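You operate a simulated robot arm through the tools that you are given. There is no shell and no other tool. Be economical: measure what you need, move in short steps, check, and stop when the job is done.

You run a simulated robot arm. Do the job below in one go: nothing can be reset, and whatever is moved stays where it is left.

Task
Cap the steel cup with the cap that the pale tile names and box it.
Fine: cup upright in the pine box, cap seated; lay the tile where the cup stood; spill nothing.
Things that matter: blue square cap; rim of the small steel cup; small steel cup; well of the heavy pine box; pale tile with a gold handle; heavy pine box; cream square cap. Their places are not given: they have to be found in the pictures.

Only the result counts: the job must be done as asked and must still hold three seconds after the hand-in. Knocking over, shifting, dropping, spilling or breaking anything else fails it. A push-on lid holds only when it is set on centred and level and pressed home; a screw cap is set on level and turned clockwise until tight.

Robot
A 7-joint arm with a two-finger parallel gripper, fixed in place. Base frame: the origin is at the foot of the arm, x ahead of it, y to its left, z up; the work surface is at about z = 0. Lengths are in cm, angles in rad, forces in N, time in s.
With the tool pointing down near the work surface it reaches from about 24 to 62 cm from the base axis. Its first joint turns from -1.152 to 1.152 rad. Payload 2.6 kg.
The TCP is the grasp point between the finger pads, 3 cm short of the fingertips. In the tool frame z runs along the fingers and y along their closing line. The gripper opens to 9.4 cm. The fingers are 2.8 cm wide and 1 cm thick; the gripper's body (5 by 9.6 cm) begins 5.5 cm behind the TCP.
Orientation is told as [roll, pitch, yaw] about the base's x, y, z axes, in that order, counted from this pose: with the fingers straight down and closing along the base's y, the tool's x points along the base's -x, its y along +y and its z along -z.

Tools
- The arm moves only by the tool jog_arm. Its argument "increments" is a list of rows, each an object (a shift or turn left out is 0, a gripper value left out holds the last) with "offset": the shift along the base's x, y, z in cm, a list of three; "dr": the turn, a rotation vector about the base's x, y, z in rad, a list of three; "grip": the opening, from 0 (shut) to 1 (fully open). In form: [{"offset": [dx, dy, dz], "dr": [rx, ry, rz], "grip": grip}, ...]. A call has 1 to 12 rows; each row shifts and turns the commanded pose from where the row before left it. A row lasts 0.2 s, in which the tool goes at most 5 cm and 0.15 rad; a call with a longer step from one row to the next is refused whole, and so is a gripper value outside its range. Where a pose cannot be reached the arm comes as near as it can. A force on the tool above 40 N (or 10 N above the force at the start of the call, whichever is more), or a blocked arm, ends the call early, and 0.2 s more pass. The fingers move at their own pace (about 7.2 cm/s each) and stop on an object; they squeeze with about 31 N. The grip force told is the motor's: it shows also when the fingers shut on nothing. Time passes only in rows, and 0.2 s behind the last, so rows that do not move let the fingers close. The reply holds the time, the measured pose of the TCP, the force on the tool along the base axes, the opening and the grip force, in the units named above and with some noise.
- Cameras (640 x 400 px; columns grow to the right, rows downward): "scene" is fixed at [3.02, 41.42, 56.65]; the picture's right is [-0.79, -0.62, 0.00], its down [-0.33, 0.43, -0.84] and it looks along [0.52, -0.66, -0.54] (base axes); focal length 329 px, centre (320, 200). "wrist" rides on the gripper at [7.6, 1.4, -10.2] in the tool frame; the picture's right is [-0.18, 0.98, 0.00], its down [-0.75, -0.14, -0.64] and it looks along [-0.63, -0.12, 0.77] (tool axes); focal length 243 px, centre (320, 200).
- camera(camera): a new picture of that camera. It takes no simulated time.
- point_at(camera, pixels): there is no depth. For up to 12 entries [column, row, z] of the newest picture of that camera ("zoom" is the newest enlarged one), the place [x, y] in the base frame at which the ray of that pixel passes the height z, good to about 0.2 cm, but the place of the scene camera against the robot may be out by one fixed shift of up to 1.8 cm in any direction. It takes no simulated time.
- zoom(camera, box): a new picture of the part [left, top, right, bottom] of that camera's present view, enlarged. It takes no simulated time.
- job_done(): hands the job in; it is judged then, once.

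Go step by step. Measure first, check grasps and placings, and put right what went wrong. The budget is 80 turns and 34 pictures, counting those below and the enlarged ones. Unless the task says otherwise, let go and move clear before handing in, and close with one line.

The tools are called as a command line: name --argument value ..., lists and objects as JSON in quotes. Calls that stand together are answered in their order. jog_arm: Moves the arm, as the interface text tells. Its arguments: {"type":"object","properties":{"increments":{"type":"array","items":{"type":"object","properties":{"offset":{"type":"array","items":{"type":"number"}},"dr":{"type":"array","items":{"type":"number"}},"grip":{"type":"number"}}}}},"required":["increments"]} The other tools are called the same way: camera (camera) takes a picture; point_at (camera, pixels) gives the place at which the rays of pixels pass given heights; zoom (camera, box) takes an enlarged picture of a part of a camera's view; job_done () hands the job in.

At the start:

```text
time: 0.0
tool_pos: [35.39, -4.06, 33.99]
ee_rot: [-0.002, 0.001, 0.0]
ft_force: [0.0, 0.0, -0.6]
opening: 9.39
gripper_force: 0.0
```

scene: 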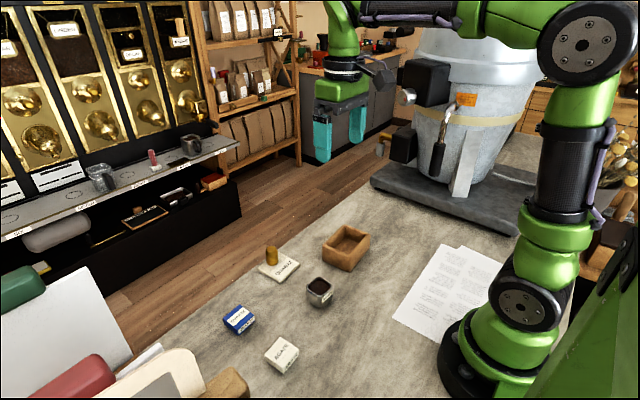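
wrist: 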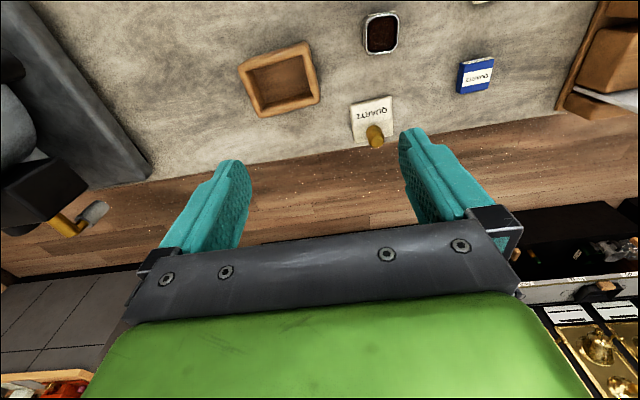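

The tile at scene (280,265) and wrist (372,118) carries a word, and both caps carry labels. I'll zoom in to read them.

zoom --camera "scene" --box '[210, 220, 380, 380]'

zoom --camera "wrist" --box '[220, 0, 520, 160]'

```text
2.50 times, centred on (295, 300) of scene
```

zoom: 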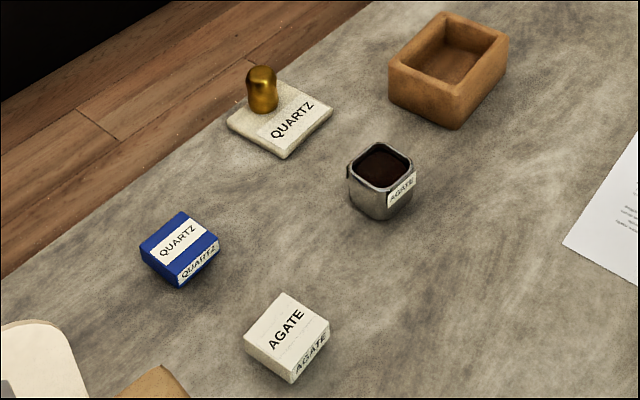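

```text
2.13 times, centred on (370, 80) of wrist
```

zoom: 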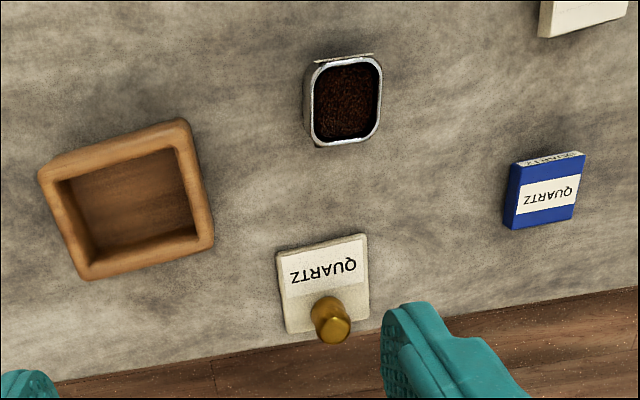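

The tile says QUARTZ, which is the blue cap (the cup's own AGATE label is a decoy). Next I'll measure points in the wrist zoom and in the scene picture.

point_at --camera "zoom" --pixels '[[510, 229, 0], [515, 163, 2], [585, 152, 2], [574, 218, 2], [503, 228, 2], [345, 100, 5], [345, 100, 0], [285, 334, 0.8], [369, 305, 0.8], [367, 234, 0.8], [277, 251, 0.8], [333, 330, 4]]'

point_at --camera "zoom" --pixels '[[84, 278, 4], [213, 245, 4], [185, 120, 4], [38, 173, 4], [84, 278, 0], [313, 65, 5], [381, 60, 5], [378, 135, 5], [314, 146, 5], [303, 70, 0], [305, 137, 0], [314, 147, 0]]'

point_at --camera "scene" --pixels '[[320, 285, 5], [320, 285, 4], [309, 301, 0], [319, 308, 0], [320, 296, 5], [222, 319, 2], [238, 306, 2], [254, 318, 2], [240, 334, 2], [240, 336, 0], [329, 257, 0], [347, 268, 0]]'

```text
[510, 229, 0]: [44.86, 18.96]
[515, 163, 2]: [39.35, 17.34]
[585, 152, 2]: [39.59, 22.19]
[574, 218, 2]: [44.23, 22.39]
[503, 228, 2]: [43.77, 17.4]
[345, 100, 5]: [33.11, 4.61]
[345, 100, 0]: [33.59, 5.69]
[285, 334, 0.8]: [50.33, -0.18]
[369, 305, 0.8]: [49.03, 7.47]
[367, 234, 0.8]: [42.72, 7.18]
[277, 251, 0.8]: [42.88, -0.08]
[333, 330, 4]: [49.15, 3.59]
```

```text
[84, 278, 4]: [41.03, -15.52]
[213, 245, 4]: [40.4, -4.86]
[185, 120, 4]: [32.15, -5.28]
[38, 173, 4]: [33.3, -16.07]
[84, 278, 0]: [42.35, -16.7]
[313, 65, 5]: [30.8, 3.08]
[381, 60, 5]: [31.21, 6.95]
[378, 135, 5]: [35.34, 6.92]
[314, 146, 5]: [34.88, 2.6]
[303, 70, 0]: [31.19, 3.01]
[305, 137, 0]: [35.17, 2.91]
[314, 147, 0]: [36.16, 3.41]
```

```text
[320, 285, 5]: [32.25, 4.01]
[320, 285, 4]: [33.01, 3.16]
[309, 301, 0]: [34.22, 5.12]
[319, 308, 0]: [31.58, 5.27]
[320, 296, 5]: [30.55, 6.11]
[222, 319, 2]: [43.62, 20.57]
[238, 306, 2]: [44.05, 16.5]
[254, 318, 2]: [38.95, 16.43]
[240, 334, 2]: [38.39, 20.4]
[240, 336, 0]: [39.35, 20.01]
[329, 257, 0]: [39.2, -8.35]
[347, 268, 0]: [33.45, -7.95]
```

Rough places: blue cap (41.7,19.9), cup (33.1,4.8), tile (46.3,3.6) with its knob near (49,3.6), and box (36.7,-10.4). I'll move lower and nearer the base so I can measure sizes and heights from a second view.

jog_arm --increments '[{"offset": [-1, 2.2, -3]}, {"offset": [-1.5, 2.2, -3.5]}, {"offset": [-1.5, 2.2, -3.5]}, {"offset": [-1.5, 2.4, -3]}, {"offset": [-0.9, 1, -1]}, {}]'

camera --camera "wrist"

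```text
time: 1.4
tool_pos: [29.1, 6.01, 19.99]
ee_rot: [0.0, 0.0, 0.001]
ft_force: [-0.1, -0.3, -0.9]
opening: 9.39
gripper_force: 0.0
```

```text
29 pictures are left
```

wrist: 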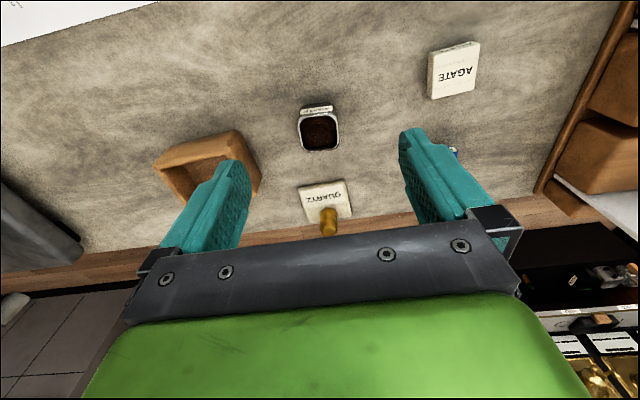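

The cup (319,130), tile (325,200) and cream cap (455,68) are all in view. I'll zoom in for precise corners.

zoom --camera "wrist" --box '[260, 80, 400, 250]'

```text
2.35 times, centred on (330, 165) of wrist
```

zoom: 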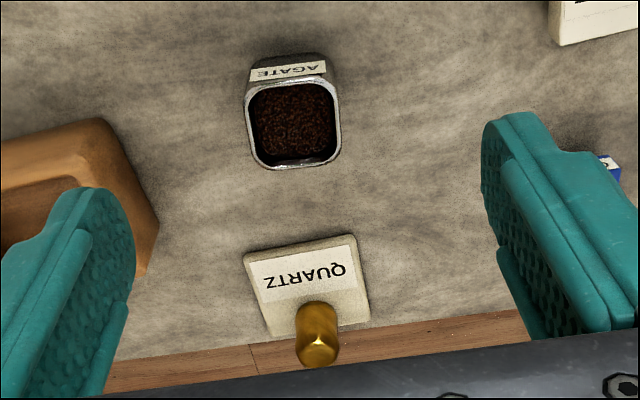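

I'll project the cup rim, tile and knob points at several heights to match them against the first view.

point_at --camera "zoom" --pixels '[[292, 82, 5], [293, 165, 5], [245, 122, 5], [341, 122, 5], [292, 82, 4], [293, 165, 4], [245, 122, 4], [341, 122, 4], [248, 68, 0], [325, 60, 0]]'

point_at --camera "zoom" --pixels '[[243, 253, 0.8], [354, 236, 0.8], [370, 315, 0.8], [268, 333, 0.8], [318, 352, 4], [318, 352, 5], [316, 310, 0.8]]'

```text
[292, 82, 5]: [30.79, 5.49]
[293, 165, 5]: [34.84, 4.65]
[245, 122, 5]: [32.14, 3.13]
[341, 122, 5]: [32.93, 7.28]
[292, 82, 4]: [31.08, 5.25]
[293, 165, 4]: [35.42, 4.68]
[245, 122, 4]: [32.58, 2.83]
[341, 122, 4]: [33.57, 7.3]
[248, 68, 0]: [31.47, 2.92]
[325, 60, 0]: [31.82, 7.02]
```

```text
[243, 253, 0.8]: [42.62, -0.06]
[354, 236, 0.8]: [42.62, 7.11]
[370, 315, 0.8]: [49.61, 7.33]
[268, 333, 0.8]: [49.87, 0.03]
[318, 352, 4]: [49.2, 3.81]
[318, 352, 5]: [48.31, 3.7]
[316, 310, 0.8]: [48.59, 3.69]
```

The cup is about 4.3 cm square with its rim near z 4.2, centred around (33.2,5.1) with yaw about -0.1. The tile is about 7.1 cm square at (46.2,3.6). Now I'll look at the box from in front.

jog_arm --increments '[{"offset": [-0.3, -4.5, 0]}, {"offset": [-0.3, -4.5, 0]}, {"offset": [-0.3, -4.5, 0]}, {"offset": [-0.3, -3, 0]}, {}]'

zoom --camera "wrist" --box '[230, 70, 420, 230]'

```text
time: 2.6
tool_pos: [27.76, -10.58, 20.21]
ee_rot: [0.001, 0.0, 0.0]
ft_force: [0.0, -0.3, 0.3]
opening: 9.4
gripper_force: 0.0
```

```text
2.50 times, centred on (325, 150) of wrist
```

zoom: 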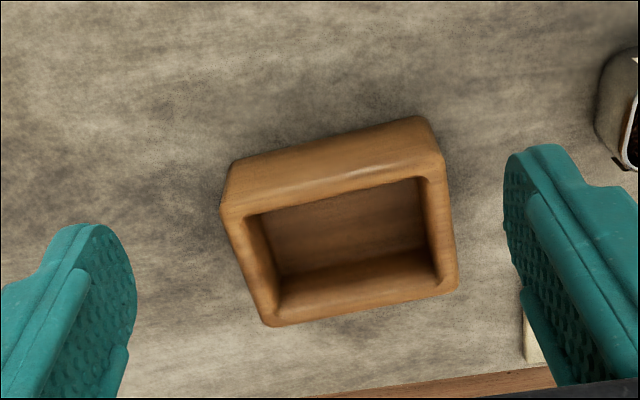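

I'll project the box's base edge, top rim and well corners at candidate heights.

point_at --camera "zoom" --pixels '[[232, 163, 0], [418, 116, 0], [222, 212, 4], [443, 160, 4], [457, 288, 4], [268, 326, 4], [222, 212, 3.5], [443, 160, 3.5], [457, 288, 3.5], [268, 326, 3.5]]'

point_at --camera "zoom" --pixels '[[247, 214, 4], [418, 178, 4], [440, 284, 4], [279, 311, 4], [284, 276, 0.8], [434, 247, 0.8], [284, 276, 0.5], [434, 247, 0.5]]'

```text
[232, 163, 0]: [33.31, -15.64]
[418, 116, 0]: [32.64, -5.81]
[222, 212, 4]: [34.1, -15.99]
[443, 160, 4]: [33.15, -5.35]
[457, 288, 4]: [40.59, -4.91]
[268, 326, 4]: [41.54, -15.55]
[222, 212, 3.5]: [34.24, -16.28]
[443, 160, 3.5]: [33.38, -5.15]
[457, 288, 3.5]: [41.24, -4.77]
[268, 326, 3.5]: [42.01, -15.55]
```

```text
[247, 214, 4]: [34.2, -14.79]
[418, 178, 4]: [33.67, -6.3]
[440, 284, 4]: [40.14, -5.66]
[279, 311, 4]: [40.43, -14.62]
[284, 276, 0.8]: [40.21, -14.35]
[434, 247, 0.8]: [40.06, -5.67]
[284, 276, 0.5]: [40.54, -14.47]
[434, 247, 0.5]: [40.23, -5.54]
```

The box is about 10.6 by 7.8 cm at (36.7,-10.35) with yaw around +0.08, and its well is about 8.8 by 6.3 cm, so the cup fits with the fingers closing along y. Next I'll look at the blue cap.

jog_arm --increments '[{"offset": [0.2, 4.8, 0]}, {"offset": [0.2, 4.8, 0]}, {"offset": [0.3, 4.8, 0]}, {"offset": [0.3, 4.8, 0]}, {"offset": [0.3, 4.8, 0]}, {"offset": [0.3, 4.8, 0]}, {"offset": [0, 1, 0]}, {}]'

zoom --camera "wrist" --box '[230, 70, 420, 230]'

```text
time: 4.4
tool_pos: [29.34, 19.23, 19.82]
ee_rot: [-0.001, 0.0, 0.0]
ft_force: [0.5, -0.6, 0.6]
opening: 9.39
gripper_force: 0.1
```

```text
2.50 times, centred on (325, 150) of wrist
```

zoom: 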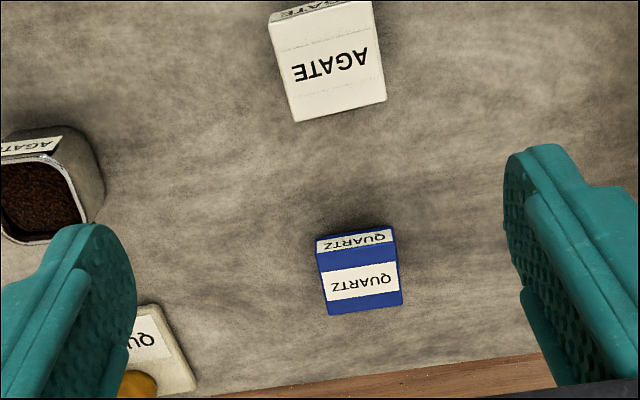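

point_at --camera "zoom" --pixels '[[317, 238, 0], [391, 227, 0], [319, 257, 2], [397, 245, 2], [402, 303, 2], [328, 315, 2], [319, 257, 1.5], [397, 245, 1.5], [402, 303, 1.5], [328, 315, 1.5]]'

```text
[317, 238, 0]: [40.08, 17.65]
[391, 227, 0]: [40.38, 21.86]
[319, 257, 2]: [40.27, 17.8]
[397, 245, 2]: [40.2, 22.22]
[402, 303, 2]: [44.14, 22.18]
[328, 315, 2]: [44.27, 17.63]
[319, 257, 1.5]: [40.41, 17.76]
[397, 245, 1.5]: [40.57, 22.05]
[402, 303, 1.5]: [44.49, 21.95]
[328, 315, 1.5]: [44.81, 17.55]
```

The blue cap is about 4.4 cm square and 2.2 cm high at roughly (42.1,19.9), with its sides nearly square to the axes. I'll turn the tool 90° above it and squeeze along x first, which centres it on the TCP.

jog_arm --increments '[{"offset": [2.5, 0.1, -0.5], "dr": [0, 0, 0.15]}, {"offset": [2.5, 0.1, -1], "dr": [0, 0, 0.15]}, {"offset": [2.5, 0.1, -1], "dr": [0, 0, 0.15]}, {"offset": [2.5, 0.1, -1], "dr": [0, 0, 0.15]}, {"offset": [2.5, 0.1, -1], "dr": [0, 0, 0.15]}, {"offset": [0.3, 0.1, -1], "dr": [0, 0, 0.15], "grip": 0.75}, {"dr": [0, 0, 0.15]}, {"dr": [0, 0, 0.15]}, {"dr": [0, 0, 0.15]}, {"dr": [0, 0, 0.15]}, {"dr": [0, 0, 0.07]}, {}]'

camera --camera "wrist"

```text
time: 7.0
tool_pos: [42.18, 19.9, 14.4]
ee_rot: [-0.002, 0.0, 1.572]
ft_force: [-1.0, 0.0, -0.3]
opening: 7.06
gripper_force: 0.0
```

```text
25 pictures are left
```

wrist: 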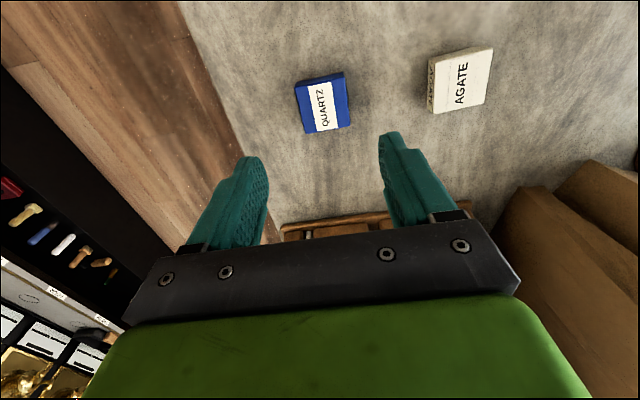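

The tool is turned and the cap shows at (322,102). I'll check its position from this view.

point_at --camera "wrist" --pixels '[[296, 86, 2.2], [343, 73, 2.2], [350, 123, 2.2], [304, 134, 2.2], [428, 112, 0], [435, 113, 2.2]]'

```text
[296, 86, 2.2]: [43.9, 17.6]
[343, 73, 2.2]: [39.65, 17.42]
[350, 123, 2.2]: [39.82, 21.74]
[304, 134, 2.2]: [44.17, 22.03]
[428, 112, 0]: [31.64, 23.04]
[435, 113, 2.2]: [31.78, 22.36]
```

The cap is at (41.9,19.7) and the cream cap's edge at x 31.8 is well clear. I'll go down to z 3.5 and close along x.

jog_arm --increments '[{"offset": [-0.25, -0.2, -3], "dr": [0, 0, -0.04]}, {"offset": [0, 0, -3]}, {"offset": [0, 0, -3]}, {"offset": [0, 0, -1.9]}, {"grip": 0.65}, {"grip": 0.58}, {"grip": 0.52}, {"grip": 0.47}, {"grip": 0.42}, {"grip": 0.36}, {}]'

```text
time: 9.4
tool_pos: [42.0, 19.78, 3.59]
ee_rot: [0.0, 0.0, 1.529]
ft_force: [0.3, 0.4, 0.1]
opening: 4.29
gripper_force: 31.5
```

The cap is 4.29 cm wide and is now centred in x. I'll open, lift, turn back and squeeze it along y.

jog_arm --increments '[{"grip": 0.72}, {"grip": 0.72}, {"offset": [0, 0, 2]}, {"offset": [0, 0, 2.5]}, {"dr": [0, 0, -0.15]}, {"dr": [0, 0, -0.15]}, {"dr": [0, 0, -0.15]}, {"dr": [0, 0, -0.15]}, {"dr": [0, 0, -0.15]}, {"dr": [0, 0, -0.15]}, {"dr": [0, 0, -0.15]}, {"dr": [0, 0, -0.15]}]'

jog_arm --increments '[{"dr": [0, 0, -0.15]}, {"dr": [0, 0, -0.15]}, {"dr": [0, 0, -0.07]}, {"offset": [0, 0, -2]}, {"offset": [0, 0, -2.5]}, {"grip": 0.58}, {"grip": 0.52}, {"grip": 0.47}, {"grip": 0.42}, {"grip": 0.3}, {}]'

```text
time: 12.0
tool_pos: [41.89, 19.7, 8.16]
ee_rot: [-0.001, 0.0, 0.326]
ft_force: [0.9, 0.0, -0.1]
opening: 6.75
gripper_force: 0.0
```

```text
time: 14.4
tool_pos: [41.83, 19.72, 3.57]
ee_rot: [0.0, 0.0, -0.04]
ft_force: [0.3, 0.0, -0.3]
opening: 4.25
gripper_force: 31.1
```

The cap is held true, 4.25 cm wide. I'll let go of it for now, centred at about (41.9,19.7), and squeeze the cup gently in the same way so its exact centre is known before capping.

jog_arm --increments '[{"grip": 0.72}, {"grip": 0.72}, {"offset": [0, 0, 4]}, {"offset": [-1, -1, 4.5]}, {"offset": [-2, -4, 1]}, {"offset": [-2, -4, 0]}, {"offset": [-2, -4, 0], "dr": [0, 0, -0.06]}, {"offset": [-1.7, -1.6, 0]}, {}]'

zoom --camera "wrist" --box '[230, 40, 420, 200]'

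```text
time: 16.4
tool_pos: [33.41, 4.95, 13.09]
ee_rot: [0.0, -0.001, -0.101]
ft_force: [-0.4, -0.7, -0.8]
opening: 6.79
gripper_force: 0.0
```

```text
2.50 times, centred on (325, 120) of wrist
```

zoom: 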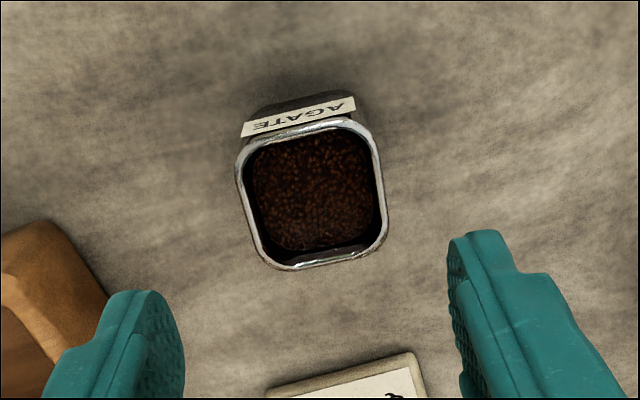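

point_at --camera "zoom" --pixels '[[245, 150, 4.3], [360, 123, 4.3], [384, 238, 4.3], [275, 264, 4.3], [245, 150, 5], [360, 123, 5], [384, 238, 5], [275, 264, 5], [252, 110, 0], [345, 88, 0], [270, 382, 0.8], [412, 355, 0.8]]'

```text
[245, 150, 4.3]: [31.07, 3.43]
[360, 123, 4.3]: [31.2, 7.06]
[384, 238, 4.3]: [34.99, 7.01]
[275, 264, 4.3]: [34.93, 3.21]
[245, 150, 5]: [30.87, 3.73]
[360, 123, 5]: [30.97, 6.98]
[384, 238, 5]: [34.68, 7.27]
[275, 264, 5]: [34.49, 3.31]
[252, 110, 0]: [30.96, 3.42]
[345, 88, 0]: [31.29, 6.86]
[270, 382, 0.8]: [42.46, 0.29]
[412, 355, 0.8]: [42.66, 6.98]
```

The cup centre reads (33.05,5.15) from this view. I'll go down to z 4.5 and close slowly along y.

jog_arm --increments '[{"offset": [-0.3, 0.15, -3], "dr": [0, 0, 0.03]}, {"offset": [0, 0, -3]}, {"offset": [0, 0, -2.6]}, {"grip": 0.6}, {"grip": 0.55}, {"grip": 0.51}, {"grip": 0.48}, {"grip": 0.46}, {"grip": 0.44}, {"grip": 0.42}, {"grip": 0.4}, {}]'

```text
time: 19.0
tool_pos: [32.97, 5.24, 4.4]
ee_rot: [0.0, 0.0, -0.069]
ft_force: [-0.6, 0.4, 0.5]
opening: 4.95
gripper_force: 31.0
```

The fingers stopped at 4.95 cm, wider than I measured, so I'll take a look.

camera --camera "wrist"

zoom --camera "scene" --box '[260, 230, 380, 330]'

```text
23 pictures are left
```

wrist: 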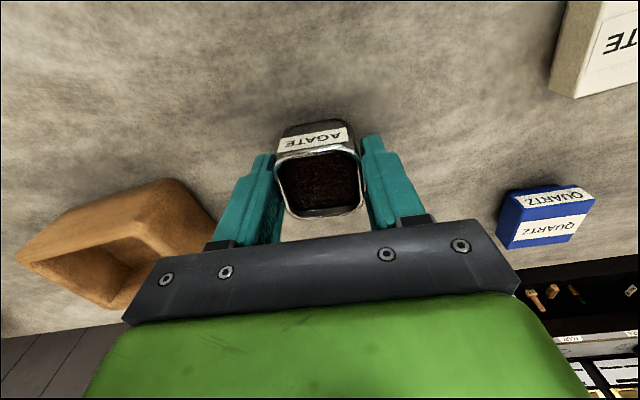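

```text
4.00 times, centred on (320, 280) of scene
```

zoom: 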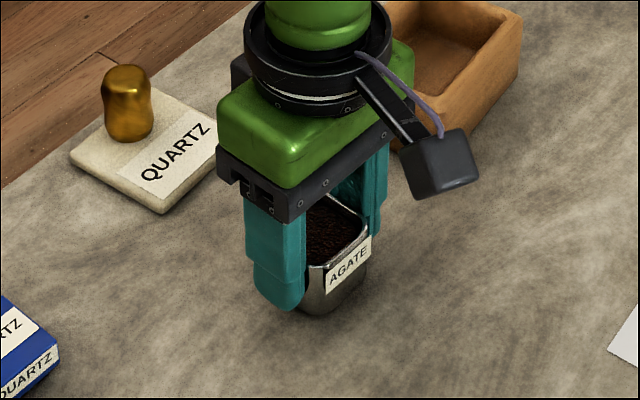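

point_at --camera "wrist" --pixels '[[275, 160, 4.3], [361, 150, 4.3], [275, 160, 5], [361, 150, 5], [275, 160, 3], [361, 150, 3], [289, 214, 4.3], [362, 204, 4.3], [282, 137, 0], [350, 122, 0], [507, 249, 2.2], [572, 242, 2.2]]'

```text
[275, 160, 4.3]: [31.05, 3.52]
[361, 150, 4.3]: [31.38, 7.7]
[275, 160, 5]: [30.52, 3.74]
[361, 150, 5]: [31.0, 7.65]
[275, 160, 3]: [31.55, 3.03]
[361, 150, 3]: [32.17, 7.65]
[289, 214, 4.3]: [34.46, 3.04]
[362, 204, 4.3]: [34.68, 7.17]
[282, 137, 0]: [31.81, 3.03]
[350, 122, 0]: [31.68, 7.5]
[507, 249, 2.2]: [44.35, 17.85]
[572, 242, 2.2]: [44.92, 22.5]
```

The rounded corners made me underestimate the width; the cup is about 4.95 cm across and now centred in y. I'll open, lift, turn 90° and do the x squeeze.

jog_arm --increments '[{"grip": 0.75}, {"grip": 0.75}, {"offset": [0, 0, 4]}, {"offset": [0, 0, 2]}, {"dr": [0, 0, 0.15]}, {"dr": [0, 0, 0.15]}, {"dr": [0, 0, 0.15]}, {"dr": [0, 0, 0.15]}, {"dr": [0, 0, 0.15]}, {"dr": [0, 0, 0.15]}, {"dr": [0, 0, 0.15]}, {"dr": [0, 0, 0.15]}]'

jog_arm --increments '[{"dr": [0, 0, 0.15]}, {"dr": [0, 0, 0.15]}, {"dr": [0, 0, 0.07]}, {"offset": [0, 0, -4]}, {"offset": [0, 0, -2]}, {"grip": 0.65}, {"grip": 0.59}, {"grip": 0.55}, {"grip": 0.52}, {"grip": 0.49}, {"grip": 0.45}, {}]'

camera --camera "wrist"

```text
time: 21.6
tool_pos: [33.04, 5.31, 10.54]
ee_rot: [0.0, -0.002, 1.134]
ft_force: [0.9, 0.3, -1.0]
opening: 7.03
gripper_force: 0.0
```

```text
time: 24.2
tool_pos: [33.11, 5.36, 4.41]
ee_rot: [0.001, -0.001, 1.5]
ft_force: [0.0, -0.8, 0.6]
opening: 4.96
gripper_force: 31.0
```

```text
21 pictures are left
```

wrist: 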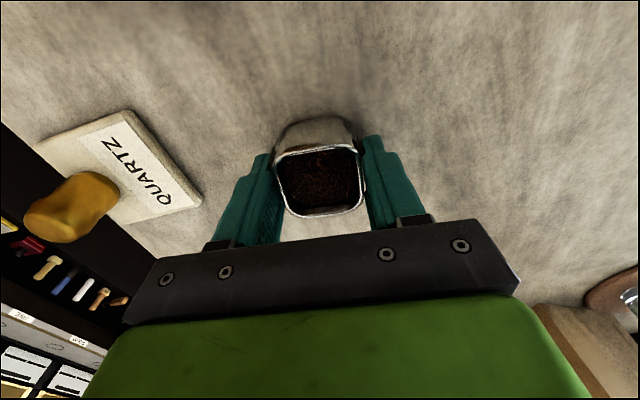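

The cup is also 4.96 cm in x, so its centre is exactly (-9.0,-14.45) from the cap grasp pose. I'll open and go back to fetch the blue cap.

jog_arm --increments '[{"grip": 0.75}, {"grip": 0.75}, {"offset": [0, 0, 4]}, {"offset": [0, 0, 4]}, {"dr": [0, 0, -0.15]}, {"offset": [2, 3.45, 0], "dr": [0, 0, -0.15]}, {"offset": [2, 3, 0], "dr": [0, 0, -0.15]}, {"offset": [2, 4, 0], "dr": [0, 0, -0.15]}, {"offset": [2, 4, 0], "dr": [0, 0, -0.15]}, {"offset": [1, 0, 0], "dr": [0, 0, -0.15]}, {"dr": [0, 0, -0.15]}, {"dr": [0, 0, -0.15]}]'

jog_arm --increments '[{"dr": [0, 0, -0.15]}, {"dr": [0, 0, -0.15]}, {"dr": [0, 0, -0.04]}, {}]'

zoom --camera "wrist" --box '[230, 40, 420, 200]'

```text
time: 26.8
tool_pos: [42.01, 19.78, 12.58]
ee_rot: [0.0, 0.0, 0.298]
ft_force: [0.7, -0.6, 0.0]
opening: 7.07
gripper_force: 0.0
```

```text
time: 27.8
tool_pos: [41.91, 19.79, 12.49]
ee_rot: [-0.001, -0.001, -0.04]
ft_force: [0.4, -0.3, 0.6]
opening: 7.05
gripper_force: 0.1
```

```text
2.50 times, centred on (325, 120) of wrist
```

zoom: 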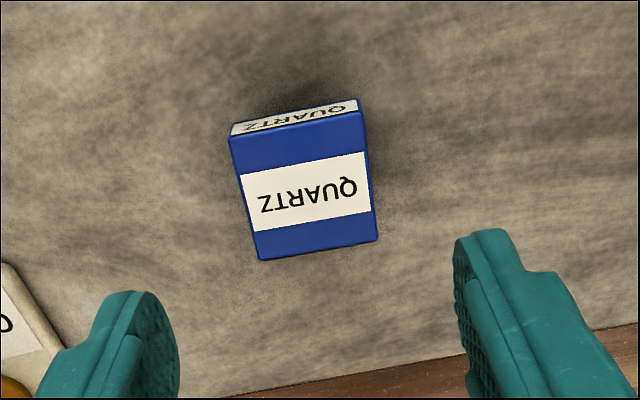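

The cap is still centred and square. I'll go down, grasp it and lift.

jog_arm --increments '[{"offset": [0, 0, -4]}, {"offset": [0, 0, -3]}, {"offset": [0, 0, -1.9]}, {"grip": 0.6}, {"grip": 0.5}, {"grip": 0.4}, {"grip": 0.2}, {}, {"offset": [0, 0, 3]}, {"offset": [0, 0, 4]}, {"offset": [0, 0, 3]}, {}]'

zoom --camera "wrist" --box '[230, 90, 420, 250]'

```text
time: 30.4
tool_pos: [41.81, 19.58, 13.54]
ee_rot: [-0.001, 0.0, -0.041]
ft_force: [0.6, 0.0, 0.2]
opening: 1.86
gripper_force: 0.1
```

```text
2.50 times, centred on (325, 170) of wrist
```

zoom: 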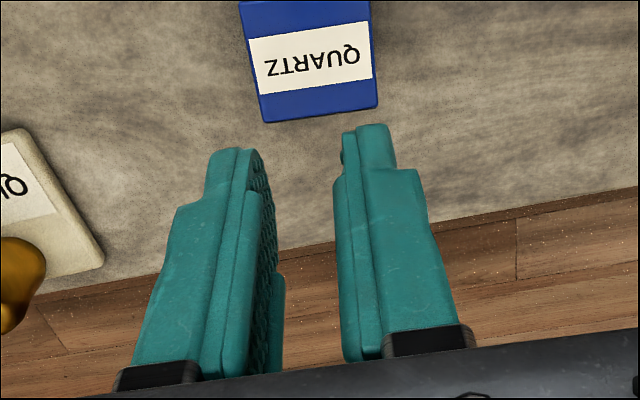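

The fingers closed to 1.86 cm and the cap stayed behind on the table, so it slipped out on a shallow grip. I'll check where it is, then grip lower and lift slowly.

point_at --camera "zoom" --pixels '[[263, 120, 2.2], [377, 104, 2.2], [370, 10, 2.2], [239, 3, 2.2]]'

jog_arm --increments '[{"grip": 0.75}, {"grip": 0.75}, {"grip": 0.75}, {"grip": 0.75}]'

zoom --camera "wrist" --box '[230, 40, 420, 200]'

```text
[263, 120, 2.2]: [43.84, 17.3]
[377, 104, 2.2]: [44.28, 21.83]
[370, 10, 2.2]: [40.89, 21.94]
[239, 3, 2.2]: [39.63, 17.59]
```

```text
time: 31.4
tool_pos: [41.66, 19.7, 13.48]
ee_rot: [0.001, 0.0, -0.041]
ft_force: [0.5, 0.2, 0.7]
opening: 7.05
gripper_force: 0.1
```

```text
2.50 times, centred on (325, 120) of wrist
```

zoom: 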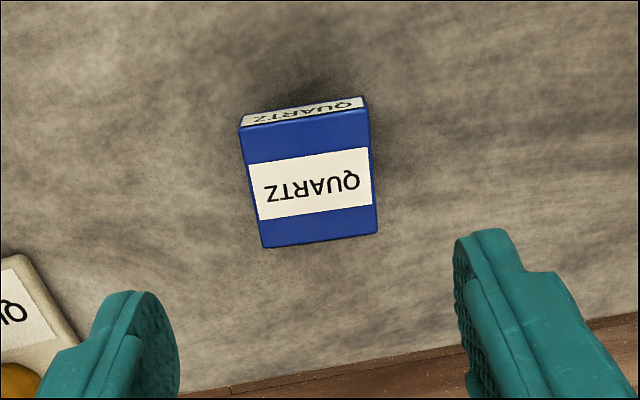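

The cap looks undisturbed. I'll go down to TCP z 3.2 (tips almost on the table), grip fully and lift in small steps.

jog_arm --increments '[{"offset": [0, 0, -4]}, {"offset": [0, 0, -4]}, {"offset": [0, 0, -2.35]}, {"grip": 0.6}, {"grip": 0.5}, {"grip": 0.4}, {"grip": 0}, {}, {}, {}]'

jog_arm --increments '[{"offset": [0, 0, 0.3]}, {"offset": [0, 0, 0.5]}, {"offset": [0, 0, 0.7]}, {}]'

```text
time: 33.6
tool_pos: [41.88, 19.7, 3.22]
ee_rot: [0.001, 0.0, -0.039]
ft_force: [1.1, 0.4, 3.4]
opening: 4.28
gripper_force: 31.0
```

```text
time: 34.6
tool_pos: [41.96, 19.61, 4.78]
ee_rot: [0.001, 0.0, -0.041]
ft_force: [0.3, -0.9, -0.6]
opening: 4.26
gripper_force: 31.2
```

The cap is still in the grip at 4.26 cm. I'll keep lifting gently and then look.

jog_arm --increments '[{"offset": [0, 0, 1]}, {"offset": [0, 0, 1.5]}, {"offset": [0, 0, 1.5]}, {"offset": [0, 0, 1.5]}, {"offset": [0, 0, 1]}, {}]'

camera --camera "wrist"

zoom --camera "scene" --box '[190, 210, 350, 340]'

```text
time: 36.0
tool_pos: [41.88, 19.71, 11.11]
ee_rot: [0.001, 0.0, -0.041]
ft_force: [-0.4, 0.3, -0.8]
opening: 4.26
gripper_force: 30.4
```

```text
17 pictures are left
```

wrist: 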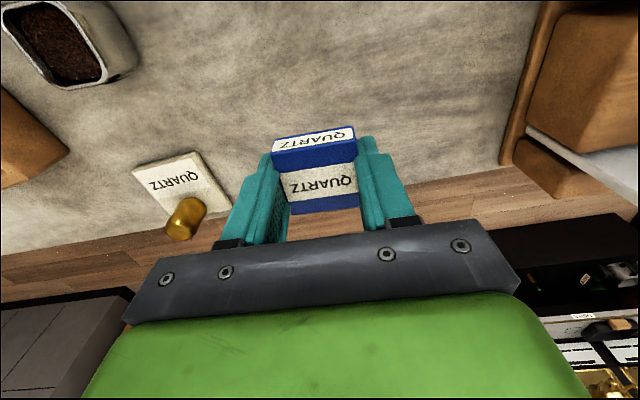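

```text
3.08 times, centred on (270, 275) of scene
```

zoom: 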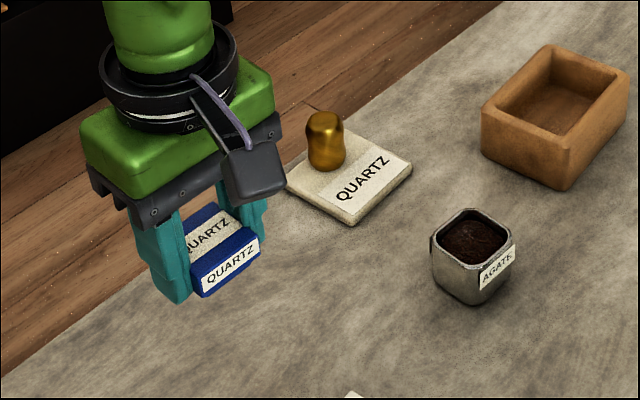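

The cap is held level. I'll carry it over the cup, using the exact offset (-9.0,-14.45) and matching the cup's yaw of -0.07.

jog_arm --increments '[{"offset": [-1, -1.5, 0.5]}, {"offset": [-2, -3, 0]}, {"offset": [-2, -3.5, 0]}, {"offset": [-2, -3.5, 0]}, {"offset": [-1.5, -2.2, 0], "dr": [0, 0, -0.03]}, {"offset": [-0.5, -0.75, 0]}, {}, {}]'

zoom --camera "wrist" --box '[230, 90, 420, 250]'

zoom --camera "scene" --box '[260, 210, 380, 320]'

```text
time: 37.8
tool_pos: [32.7, 5.54, 12.01]
ee_rot: [0.0, 0.0, -0.071]
ft_force: [-0.5, 0.2, -0.9]
opening: 4.25
gripper_force: 31.0
```

```text
2.50 times, centred on (325, 170) of wrist
```

zoom: 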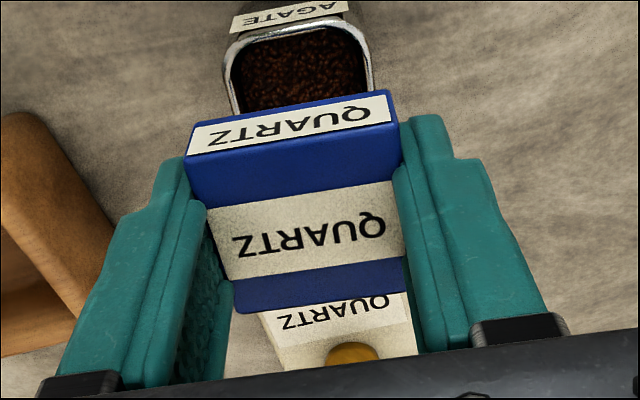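

```text
3.64 times, centred on (320, 265) of scene
```

zoom: 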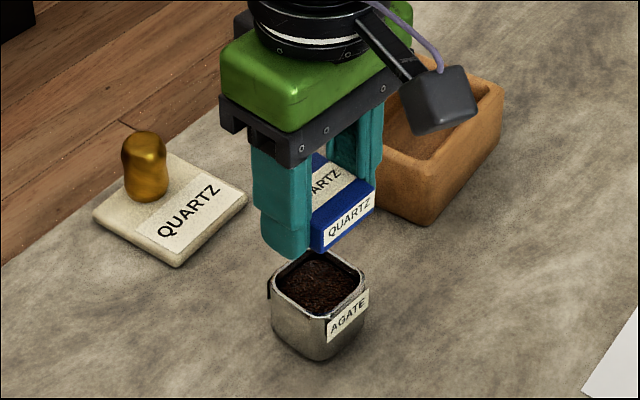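

The reading (32.7,5.54) is a little off what I expected, (32.95,5.25). I'll let it settle and read again.

jog_arm --increments '[{}, {}]'

jog_arm --increments '[{}]'

jog_arm --increments '[{}]'

```text
time: 38.4
tool_pos: [32.88, 5.5, 12.24]
ee_rot: [0.0, 0.001, -0.068]
ft_force: [0.2, -1.1, 0.2]
opening: 4.3
gripper_force: 31.0
```

```text
time: 38.8
tool_pos: [32.79, 5.48, 11.96]
ee_rot: [0.001, -0.001, -0.07]
ft_force: [0.4, 0.2, -0.5]
opening: 4.28
gripper_force: 30.9
```

```text
time: 39.2
tool_pos: [32.85, 5.6, 12.07]
ee_rot: [0.001, 0.001, -0.07]
ft_force: [0.0, -0.1, -1.1]
opening: 4.24
gripper_force: 30.6
```

Settled average is (32.8,5.53,12.07) against the cup's recorded (33.03,5.29), so there is about 0.3 cm of error. I'll cross-check from the picture, taking the cap's lower edge at z 8.9 and the rim at z 4.5.

zoom --camera "wrist" --box '[230, 70, 420, 230]'

```text
2.50 times, centred on (325, 150) of wrist
```

zoom: 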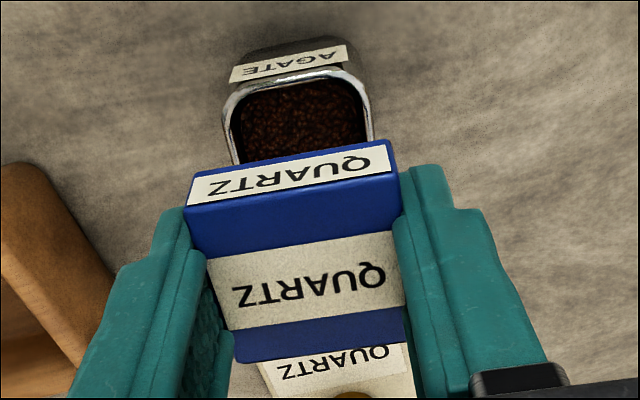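

point_at --camera "zoom" --pixels '[[192, 177, 8.9], [387, 141, 8.9], [187, 208, 10.9], [397, 171, 10.9], [237, 361, 10.9], [407, 336, 10.9], [222, 115, 4.5], [373, 115, 4.5], [230, 92, 4.5], [352, 68, 4.5], [230, 92, 5.2], [352, 68, 5.2]]'

```text
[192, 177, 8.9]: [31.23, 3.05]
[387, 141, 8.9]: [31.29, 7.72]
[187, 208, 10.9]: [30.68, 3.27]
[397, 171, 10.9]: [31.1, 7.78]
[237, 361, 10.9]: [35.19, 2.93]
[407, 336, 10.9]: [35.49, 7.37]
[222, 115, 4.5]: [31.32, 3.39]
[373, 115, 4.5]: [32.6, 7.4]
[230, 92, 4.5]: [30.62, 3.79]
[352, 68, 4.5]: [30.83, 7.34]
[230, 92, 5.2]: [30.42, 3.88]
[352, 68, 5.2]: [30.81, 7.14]
```

By picture the cap centre is about (33.1,5.35) and the rim about y 5.45, so they look near enough aligned. I'll lower most of the way and compare again at closer range.

jog_arm --increments '[{"offset": [0, 0, -1.5]}, {"offset": [0, 0, -1]}, {"offset": [0, 0, -0.5]}, {}, {}]'

zoom --camera "wrist" --box '[230, 70, 420, 230]'

zoom --camera "scene" --box '[280, 230, 370, 320]'

```text
time: 40.4
tool_pos: [32.77, 5.41, 8.81]
ee_rot: [-0.001, -0.001, -0.07]
ft_force: [1.6, -0.2, -1.1]
opening: 4.26
gripper_force: 31.0
```

```text
2.50 times, centred on (325, 150) of wrist
```

zoom: 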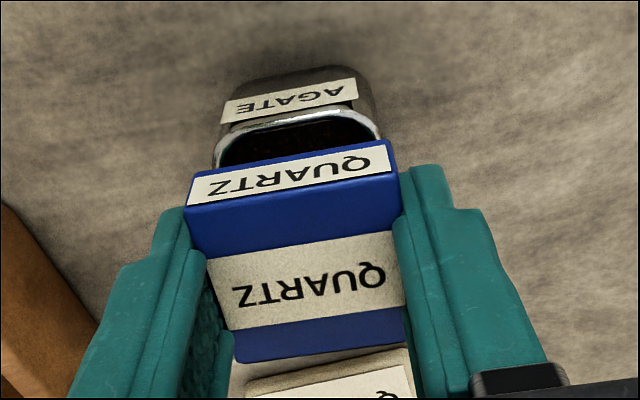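

```text
4.44 times, centred on (325, 275) of scene
```

zoom: 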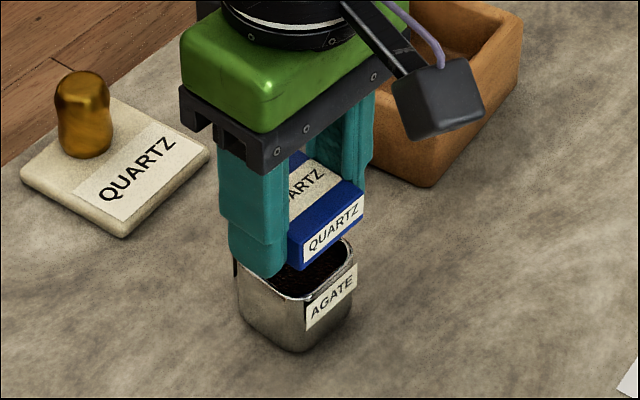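

point_at --camera "zoom" --pixels '[[192, 177, 5.6], [387, 141, 5.6], [187, 208, 7.6], [397, 171, 7.6], [237, 361, 7.6], [407, 336, 7.6], [213, 163, 4.4], [381, 135, 4.4], [235, 130, 4.4], [350, 108, 4.4], [228, 105, 0], [350, 66, 0]]'

```text
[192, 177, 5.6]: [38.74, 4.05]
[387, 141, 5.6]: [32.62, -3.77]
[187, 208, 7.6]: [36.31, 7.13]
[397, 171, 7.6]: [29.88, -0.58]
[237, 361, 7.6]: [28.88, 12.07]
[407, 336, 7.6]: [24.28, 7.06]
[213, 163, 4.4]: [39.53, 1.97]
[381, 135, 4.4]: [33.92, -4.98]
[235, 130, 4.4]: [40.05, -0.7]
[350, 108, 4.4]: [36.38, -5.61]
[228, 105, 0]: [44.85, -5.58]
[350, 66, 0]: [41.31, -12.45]
```

From my own geometry in the tool frame, the rim sits about 0.1 cm off toward +x and -y, which agrees in sign with the pose readings. I'll correct by (+0.13,-0.13) and lower in small, force-guarded steps.

jog_arm --increments '[{"offset": [0.13, -0.13, 0]}, {}, {"offset": [0, 0, -0.4]}, {"offset": [0, 0, -0.4]}, {"offset": [0, 0, -0.4]}, {}]'

```text
time: 41.8
tool_pos: [33.19, 5.25, 7.53]
ee_rot: [0.0, 0.001, -0.071]
ft_force: [-0.1, 0.2, -0.2]
opening: 4.25
gripper_force: 31.4
```

jog_arm --increments '[{"offset": [0, 0, -0.3]}, {}, {"offset": [0, 0, -0.3]}, {}]'

zoom --camera "scene" --box '[280, 230, 370, 320]'

```text
time: 42.7
tool_pos: [33.33, 5.29, 6.96]
ee_rot: [0.0, -0.003, -0.073]
ft_force: [-4.6, -0.8, 9.9]
opening: 4.29
gripper_force: 30.4
stopped in row 4: the force on the tool passed its limit (the readings are from after the stop); the commanded pose is now the measured one
```

```text
4.44 times, centred on (325, 275) of scene
```

zoom: 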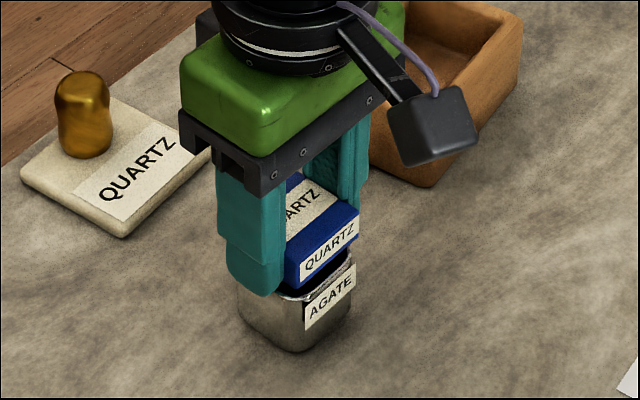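

Contact came at z 6.96 with force (-4.6,-0.8,9.9), so the cup is pushing the tool toward -x and I'm about 0.25 cm too far in +x. I'll lift slightly, shift by -0.25 and try again.

jog_arm --increments '[{"offset": [0, 0, 0.5]}, {"offset": [-0.25, 0, 0]}, {}]'

jog_arm --increments '[{}]'

jog_arm --increments '[{}]'

```text
time: 43.5
tool_pos: [33.02, 5.1, 7.49]
ee_rot: [0.001, -0.005, -0.072]
ft_force: [0.5, -0.2, -1.1]
opening: 4.3
gripper_force: 30.9
```

```text
time: 43.9
tool_pos: [33.06, 5.07, 7.55]
ee_rot: [0.002, -0.003, -0.07]
ft_force: [-0.5, -0.5, -0.3]
opening: 4.25
gripper_force: 31.0
```

```text
time: 44.3
tool_pos: [33.07, 5.07, 7.61]
ee_rot: [0.003, -0.002, -0.072]
ft_force: [0.6, 0.1, -0.6]
opening: 4.28
gripper_force: 31.0
```

The pose now averages (33.05,5.08). The cup was squeezed at y about 5.3, so I'll nudge +0.15 in y and lower gently again.

jog_arm --increments '[{"offset": [0, 0.15, 0]}, {"offset": [0, 0, -0.3]}, {}, {"offset": [0, 0, -0.25]}, {}]'

```text
time: 45.5
tool_pos: [33.05, 5.36, 7.16]
ee_rot: [0.002, -0.005, -0.074]
ft_force: [-3.8, -0.6, 8.8]
opening: 4.28
gripper_force: 30.5
stopped in row 5: the force on the tool passed its limit (the readings are from after the stop); the commanded pose is now the measured one
```

Contact again near z 7.1, where the fingertips are at about z 4.1 and may be touching the rim themselves. I'll look closely.

zoom --camera "wrist" --box '[240, 90, 400, 220]'

zoom --camera "scene" --box '[300, 265, 345, 305]'

```text
3.08 times, centred on (320, 155) of wrist
```

zoom: 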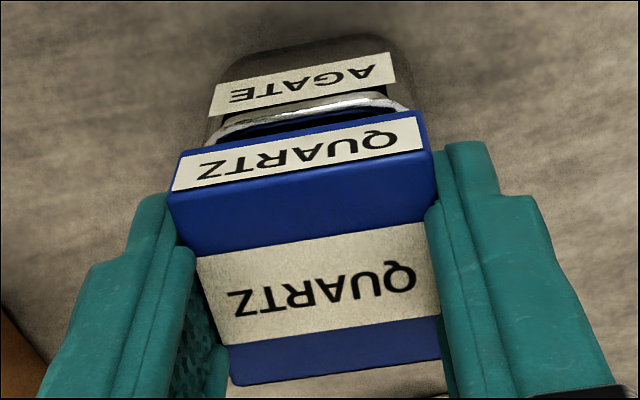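

```text
10.00 times, centred on (322, 285) of scene
```

zoom: 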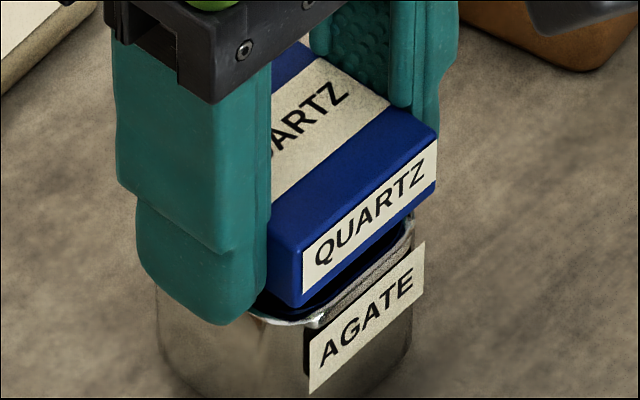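

The fingertips reach below the cap plate and overlap the rim, so the shallow plug can't go down in this grip. With the cap sitting right over the opening, I'll ease -0.1 in x, let go so it rests on the rim, then take it again higher up.

jog_arm --increments '[{"offset": [-0.1, 0, 0.05]}, {}, {"grip": 0.5}, {"grip": 0.55}, {"grip": 0.6}, {}]'

zoom --camera "scene" --box '[300, 260, 350, 305]'

```text
time: 46.9
tool_pos: [32.94, 5.26, 7.03]
ee_rot: [0.002, -0.005, -0.075]
ft_force: [-0.3, -0.7, -0.2]
opening: 5.64
gripper_force: 0.1
```

```text
8.89 times, centred on (325, 282) of scene
```

zoom: 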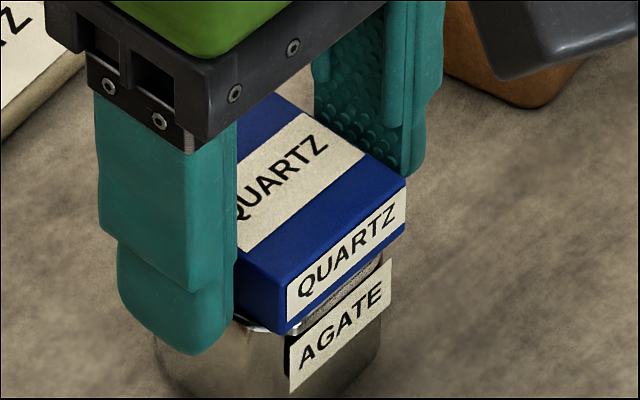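

The cap has dropped onto the rim and looks roughly centred. I'll raise to z 7.7 and squeeze it lightly to square it up.

jog_arm --increments '[{"offset": [0, 0, 0.4]}, {"offset": [0, 0, 0.3]}, {"grip": 0.55}, {"grip": 0.5}, {"grip": 0.46}, {"grip": 0.43}, {"grip": 0.4}, {}]'

zoom --camera "wrist" --box '[240, 90, 400, 220]'

```text
time: 48.7
tool_pos: [33.02, 5.21, 8.04]
ee_rot: [0.002, -0.003, -0.075]
ft_force: [0.0, -0.4, 2.5]
opening: 4.29
gripper_force: 31.1
```

```text
3.08 times, centred on (320, 155) of wrist
```

zoom: 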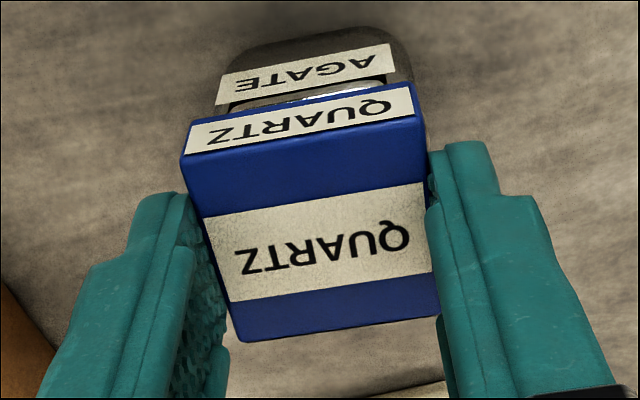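

The cap is gripped at 4.29 cm just by the tips. I'll press down a little and watch the force.

jog_arm --increments '[{"offset": [0, 0, -0.15]}, {"offset": [0, 0, -0.15]}, {"offset": [0, 0, -0.15]}, {"offset": [0, 0, -0.15]}, {}]'

```text
time: 49.9
tool_pos: [33.13, 5.21, 7.48]
ee_rot: [0.001, -0.007, -0.072]
ft_force: [1.8, -4.3, 31.9]
opening: 4.25
gripper_force: 31.2
```

It is pressing at 32 N with little side force. One more small push, then I'll release and look.

jog_arm --increments '[{"offset": [0, 0, -0.1]}, {"offset": [0, 0, -0.1]}, {}]'

zoom --camera "scene" --box '[300, 260, 350, 305]'

```text
time: 50.7
tool_pos: [33.06, 5.29, 7.1]
ee_rot: [0.002, -0.007, -0.076]
ft_force: [2.6, -4.0, 31.8]
opening: 4.28
gripper_force: 31.1
```

```text
8.89 times, centred on (325, 282) of scene
```

zoom: 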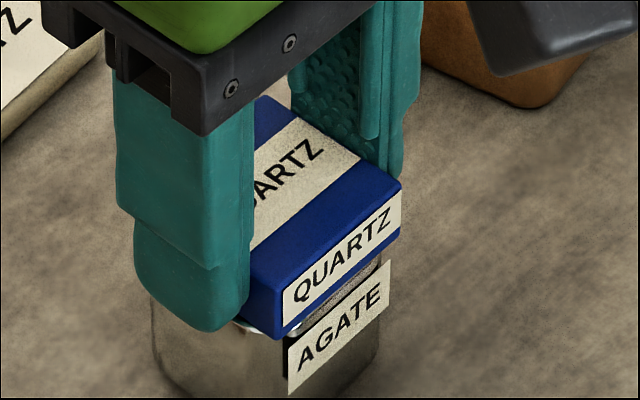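

The fingers slid down over the cap at a steady 32 N, so the cap is firmly against the rim. I'll release, lift clear, and press from above with the shut fingers after a look.

jog_arm --increments '[{"grip": 0.5}, {"grip": 0.6}, {"grip": 0.65}, {"offset": [0, 0, 1.5]}, {"offset": [0, 0, 3]}, {"offset": [0, 0, 1.5]}, {}]'

zoom --camera "wrist" --box '[250, 60, 390, 180]'

zoom --camera "scene" --box '[300, 265, 345, 310]'

```text
time: 52.3
tool_pos: [33.22, 5.24, 13.09]
ee_rot: [0.001, -0.003, -0.076]
ft_force: [-0.5, 0.4, 0.0]
opening: 6.12
gripper_force: 0.0
```

```text
3.33 times, centred on (320, 120) of wrist
```

zoom: 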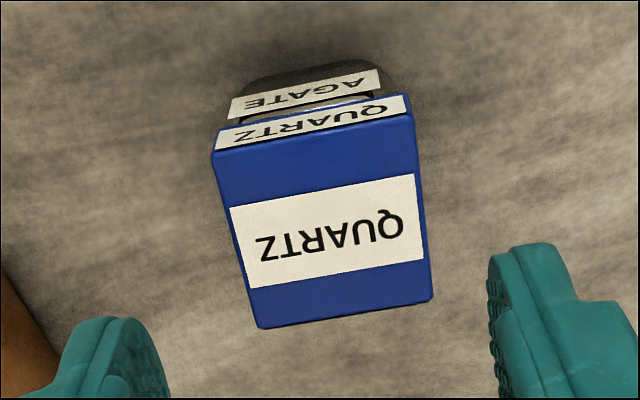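

```text
8.89 times, centred on (322, 288) of scene
```

zoom: 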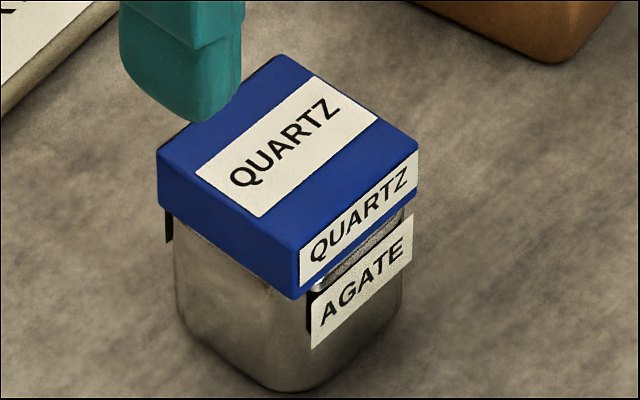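

The cap sits square over the cup like a lid and looks centred. I'll shut the fingers and press it home from straight above.

jog_arm --increments '[{"offset": [-0.1, 0, 0], "dr": [0, 0.003, 0], "grip": 0.2}, {"grip": 0}, {"grip": 0}, {"offset": [0, 0, -2]}, {"offset": [0, 0, -1]}, {"offset": [0, 0, -0.3]}, {"offset": [0, 0, -0.3]}, {"offset": [0, 0, -0.3]}, {"offset": [0, 0, -0.3]}, {"offset": [0, 0, -0.3]}, {"offset": [0, 0, -0.3]}]'

```text
time: 54.5
tool_pos: [32.87, 5.34, 8.96]
ee_rot: [0.004, -0.005, -0.079]
ft_force: [-2.7, -0.6, 11.0]
opening: 0.0
gripper_force: 31.2
stopped in row 11: the force on the tool passed its limit (the readings are from after the stop); the commanded pose is now the measured one
```

Contact is at z 8.96, so the cap top is near z 6. I'll keep pressing in small steps.

jog_arm --increments '[{"offset": [0, 0, -0.08]}, {"offset": [0, 0, -0.08]}, {"offset": [0, 0, -0.08]}, {"offset": [0, 0, -0.08]}, {"offset": [0, 0, -0.08]}, {"offset": [0, 0, -0.08]}, {}]'

```text
time: 55.0
tool_pos: [33.05, 5.22, 8.97]
ee_rot: [0.005, -0.003, -0.081]
ft_force: [-3.9, -1.3, 10.9]
opening: 0.0
gripper_force: 30.7
stopped in row 2: the force on the tool passed its limit (the readings are from after the stop); the commanded pose is now the measured one
```

The centre is stiff at z 8.97 (cap top about 5.97). To check that the cap is level and press each edge home without using pictures, I'll probe the cap top off-centre, starting on the +y side.

jog_arm --increments '[{"offset": [0, 0, 0.5]}, {"offset": [0, 1.2, 0]}, {}, {"offset": [0, 0, -0.2]}, {"offset": [0, 0, -0.1]}, {"offset": [0, 0, -0.1]}, {"offset": [0, 0, -0.1]}, {"offset": [0, 0, -0.1]}, {"offset": [0, 0, -0.1]}, {"offset": [0, 0, -0.1]}, {}]'

jog_arm --increments '[{"offset": [0, 0, 0.7]}, {"offset": [0, -2.4, 0]}, {}, {"offset": [0, 0, -0.3]}, {"offset": [0, 0, -0.1]}, {"offset": [0, 0, -0.1]}, {"offset": [0, 0, -0.1]}, {"offset": [0, 0, -0.1]}, {"offset": [0, 0, -0.1]}, {"offset": [0, 0, -0.1]}, {}]'

```text
time: 57.1
tool_pos: [33.0, 6.5, 8.97]
ee_rot: [0.006, -0.009, -0.082]
ft_force: [-4.3, -2.0, 12.6]
opening: 0.0
gripper_force: 31.0
stopped in row 10: the force on the tool passed its limit (the readings are from after the stop); the commanded pose is now the measured one
```

```text
time: 59.1
tool_pos: [33.07, 4.2, 9.03]
ee_rot: [0.008, -0.01, -0.085]
ft_force: [-3.6, -0.2, 12.1]
opening: 0.0
gripper_force: 30.6
stopped in row 10: the force on the tool passed its limit (the readings are from after the stop); the commanded pose is now the measured one
```

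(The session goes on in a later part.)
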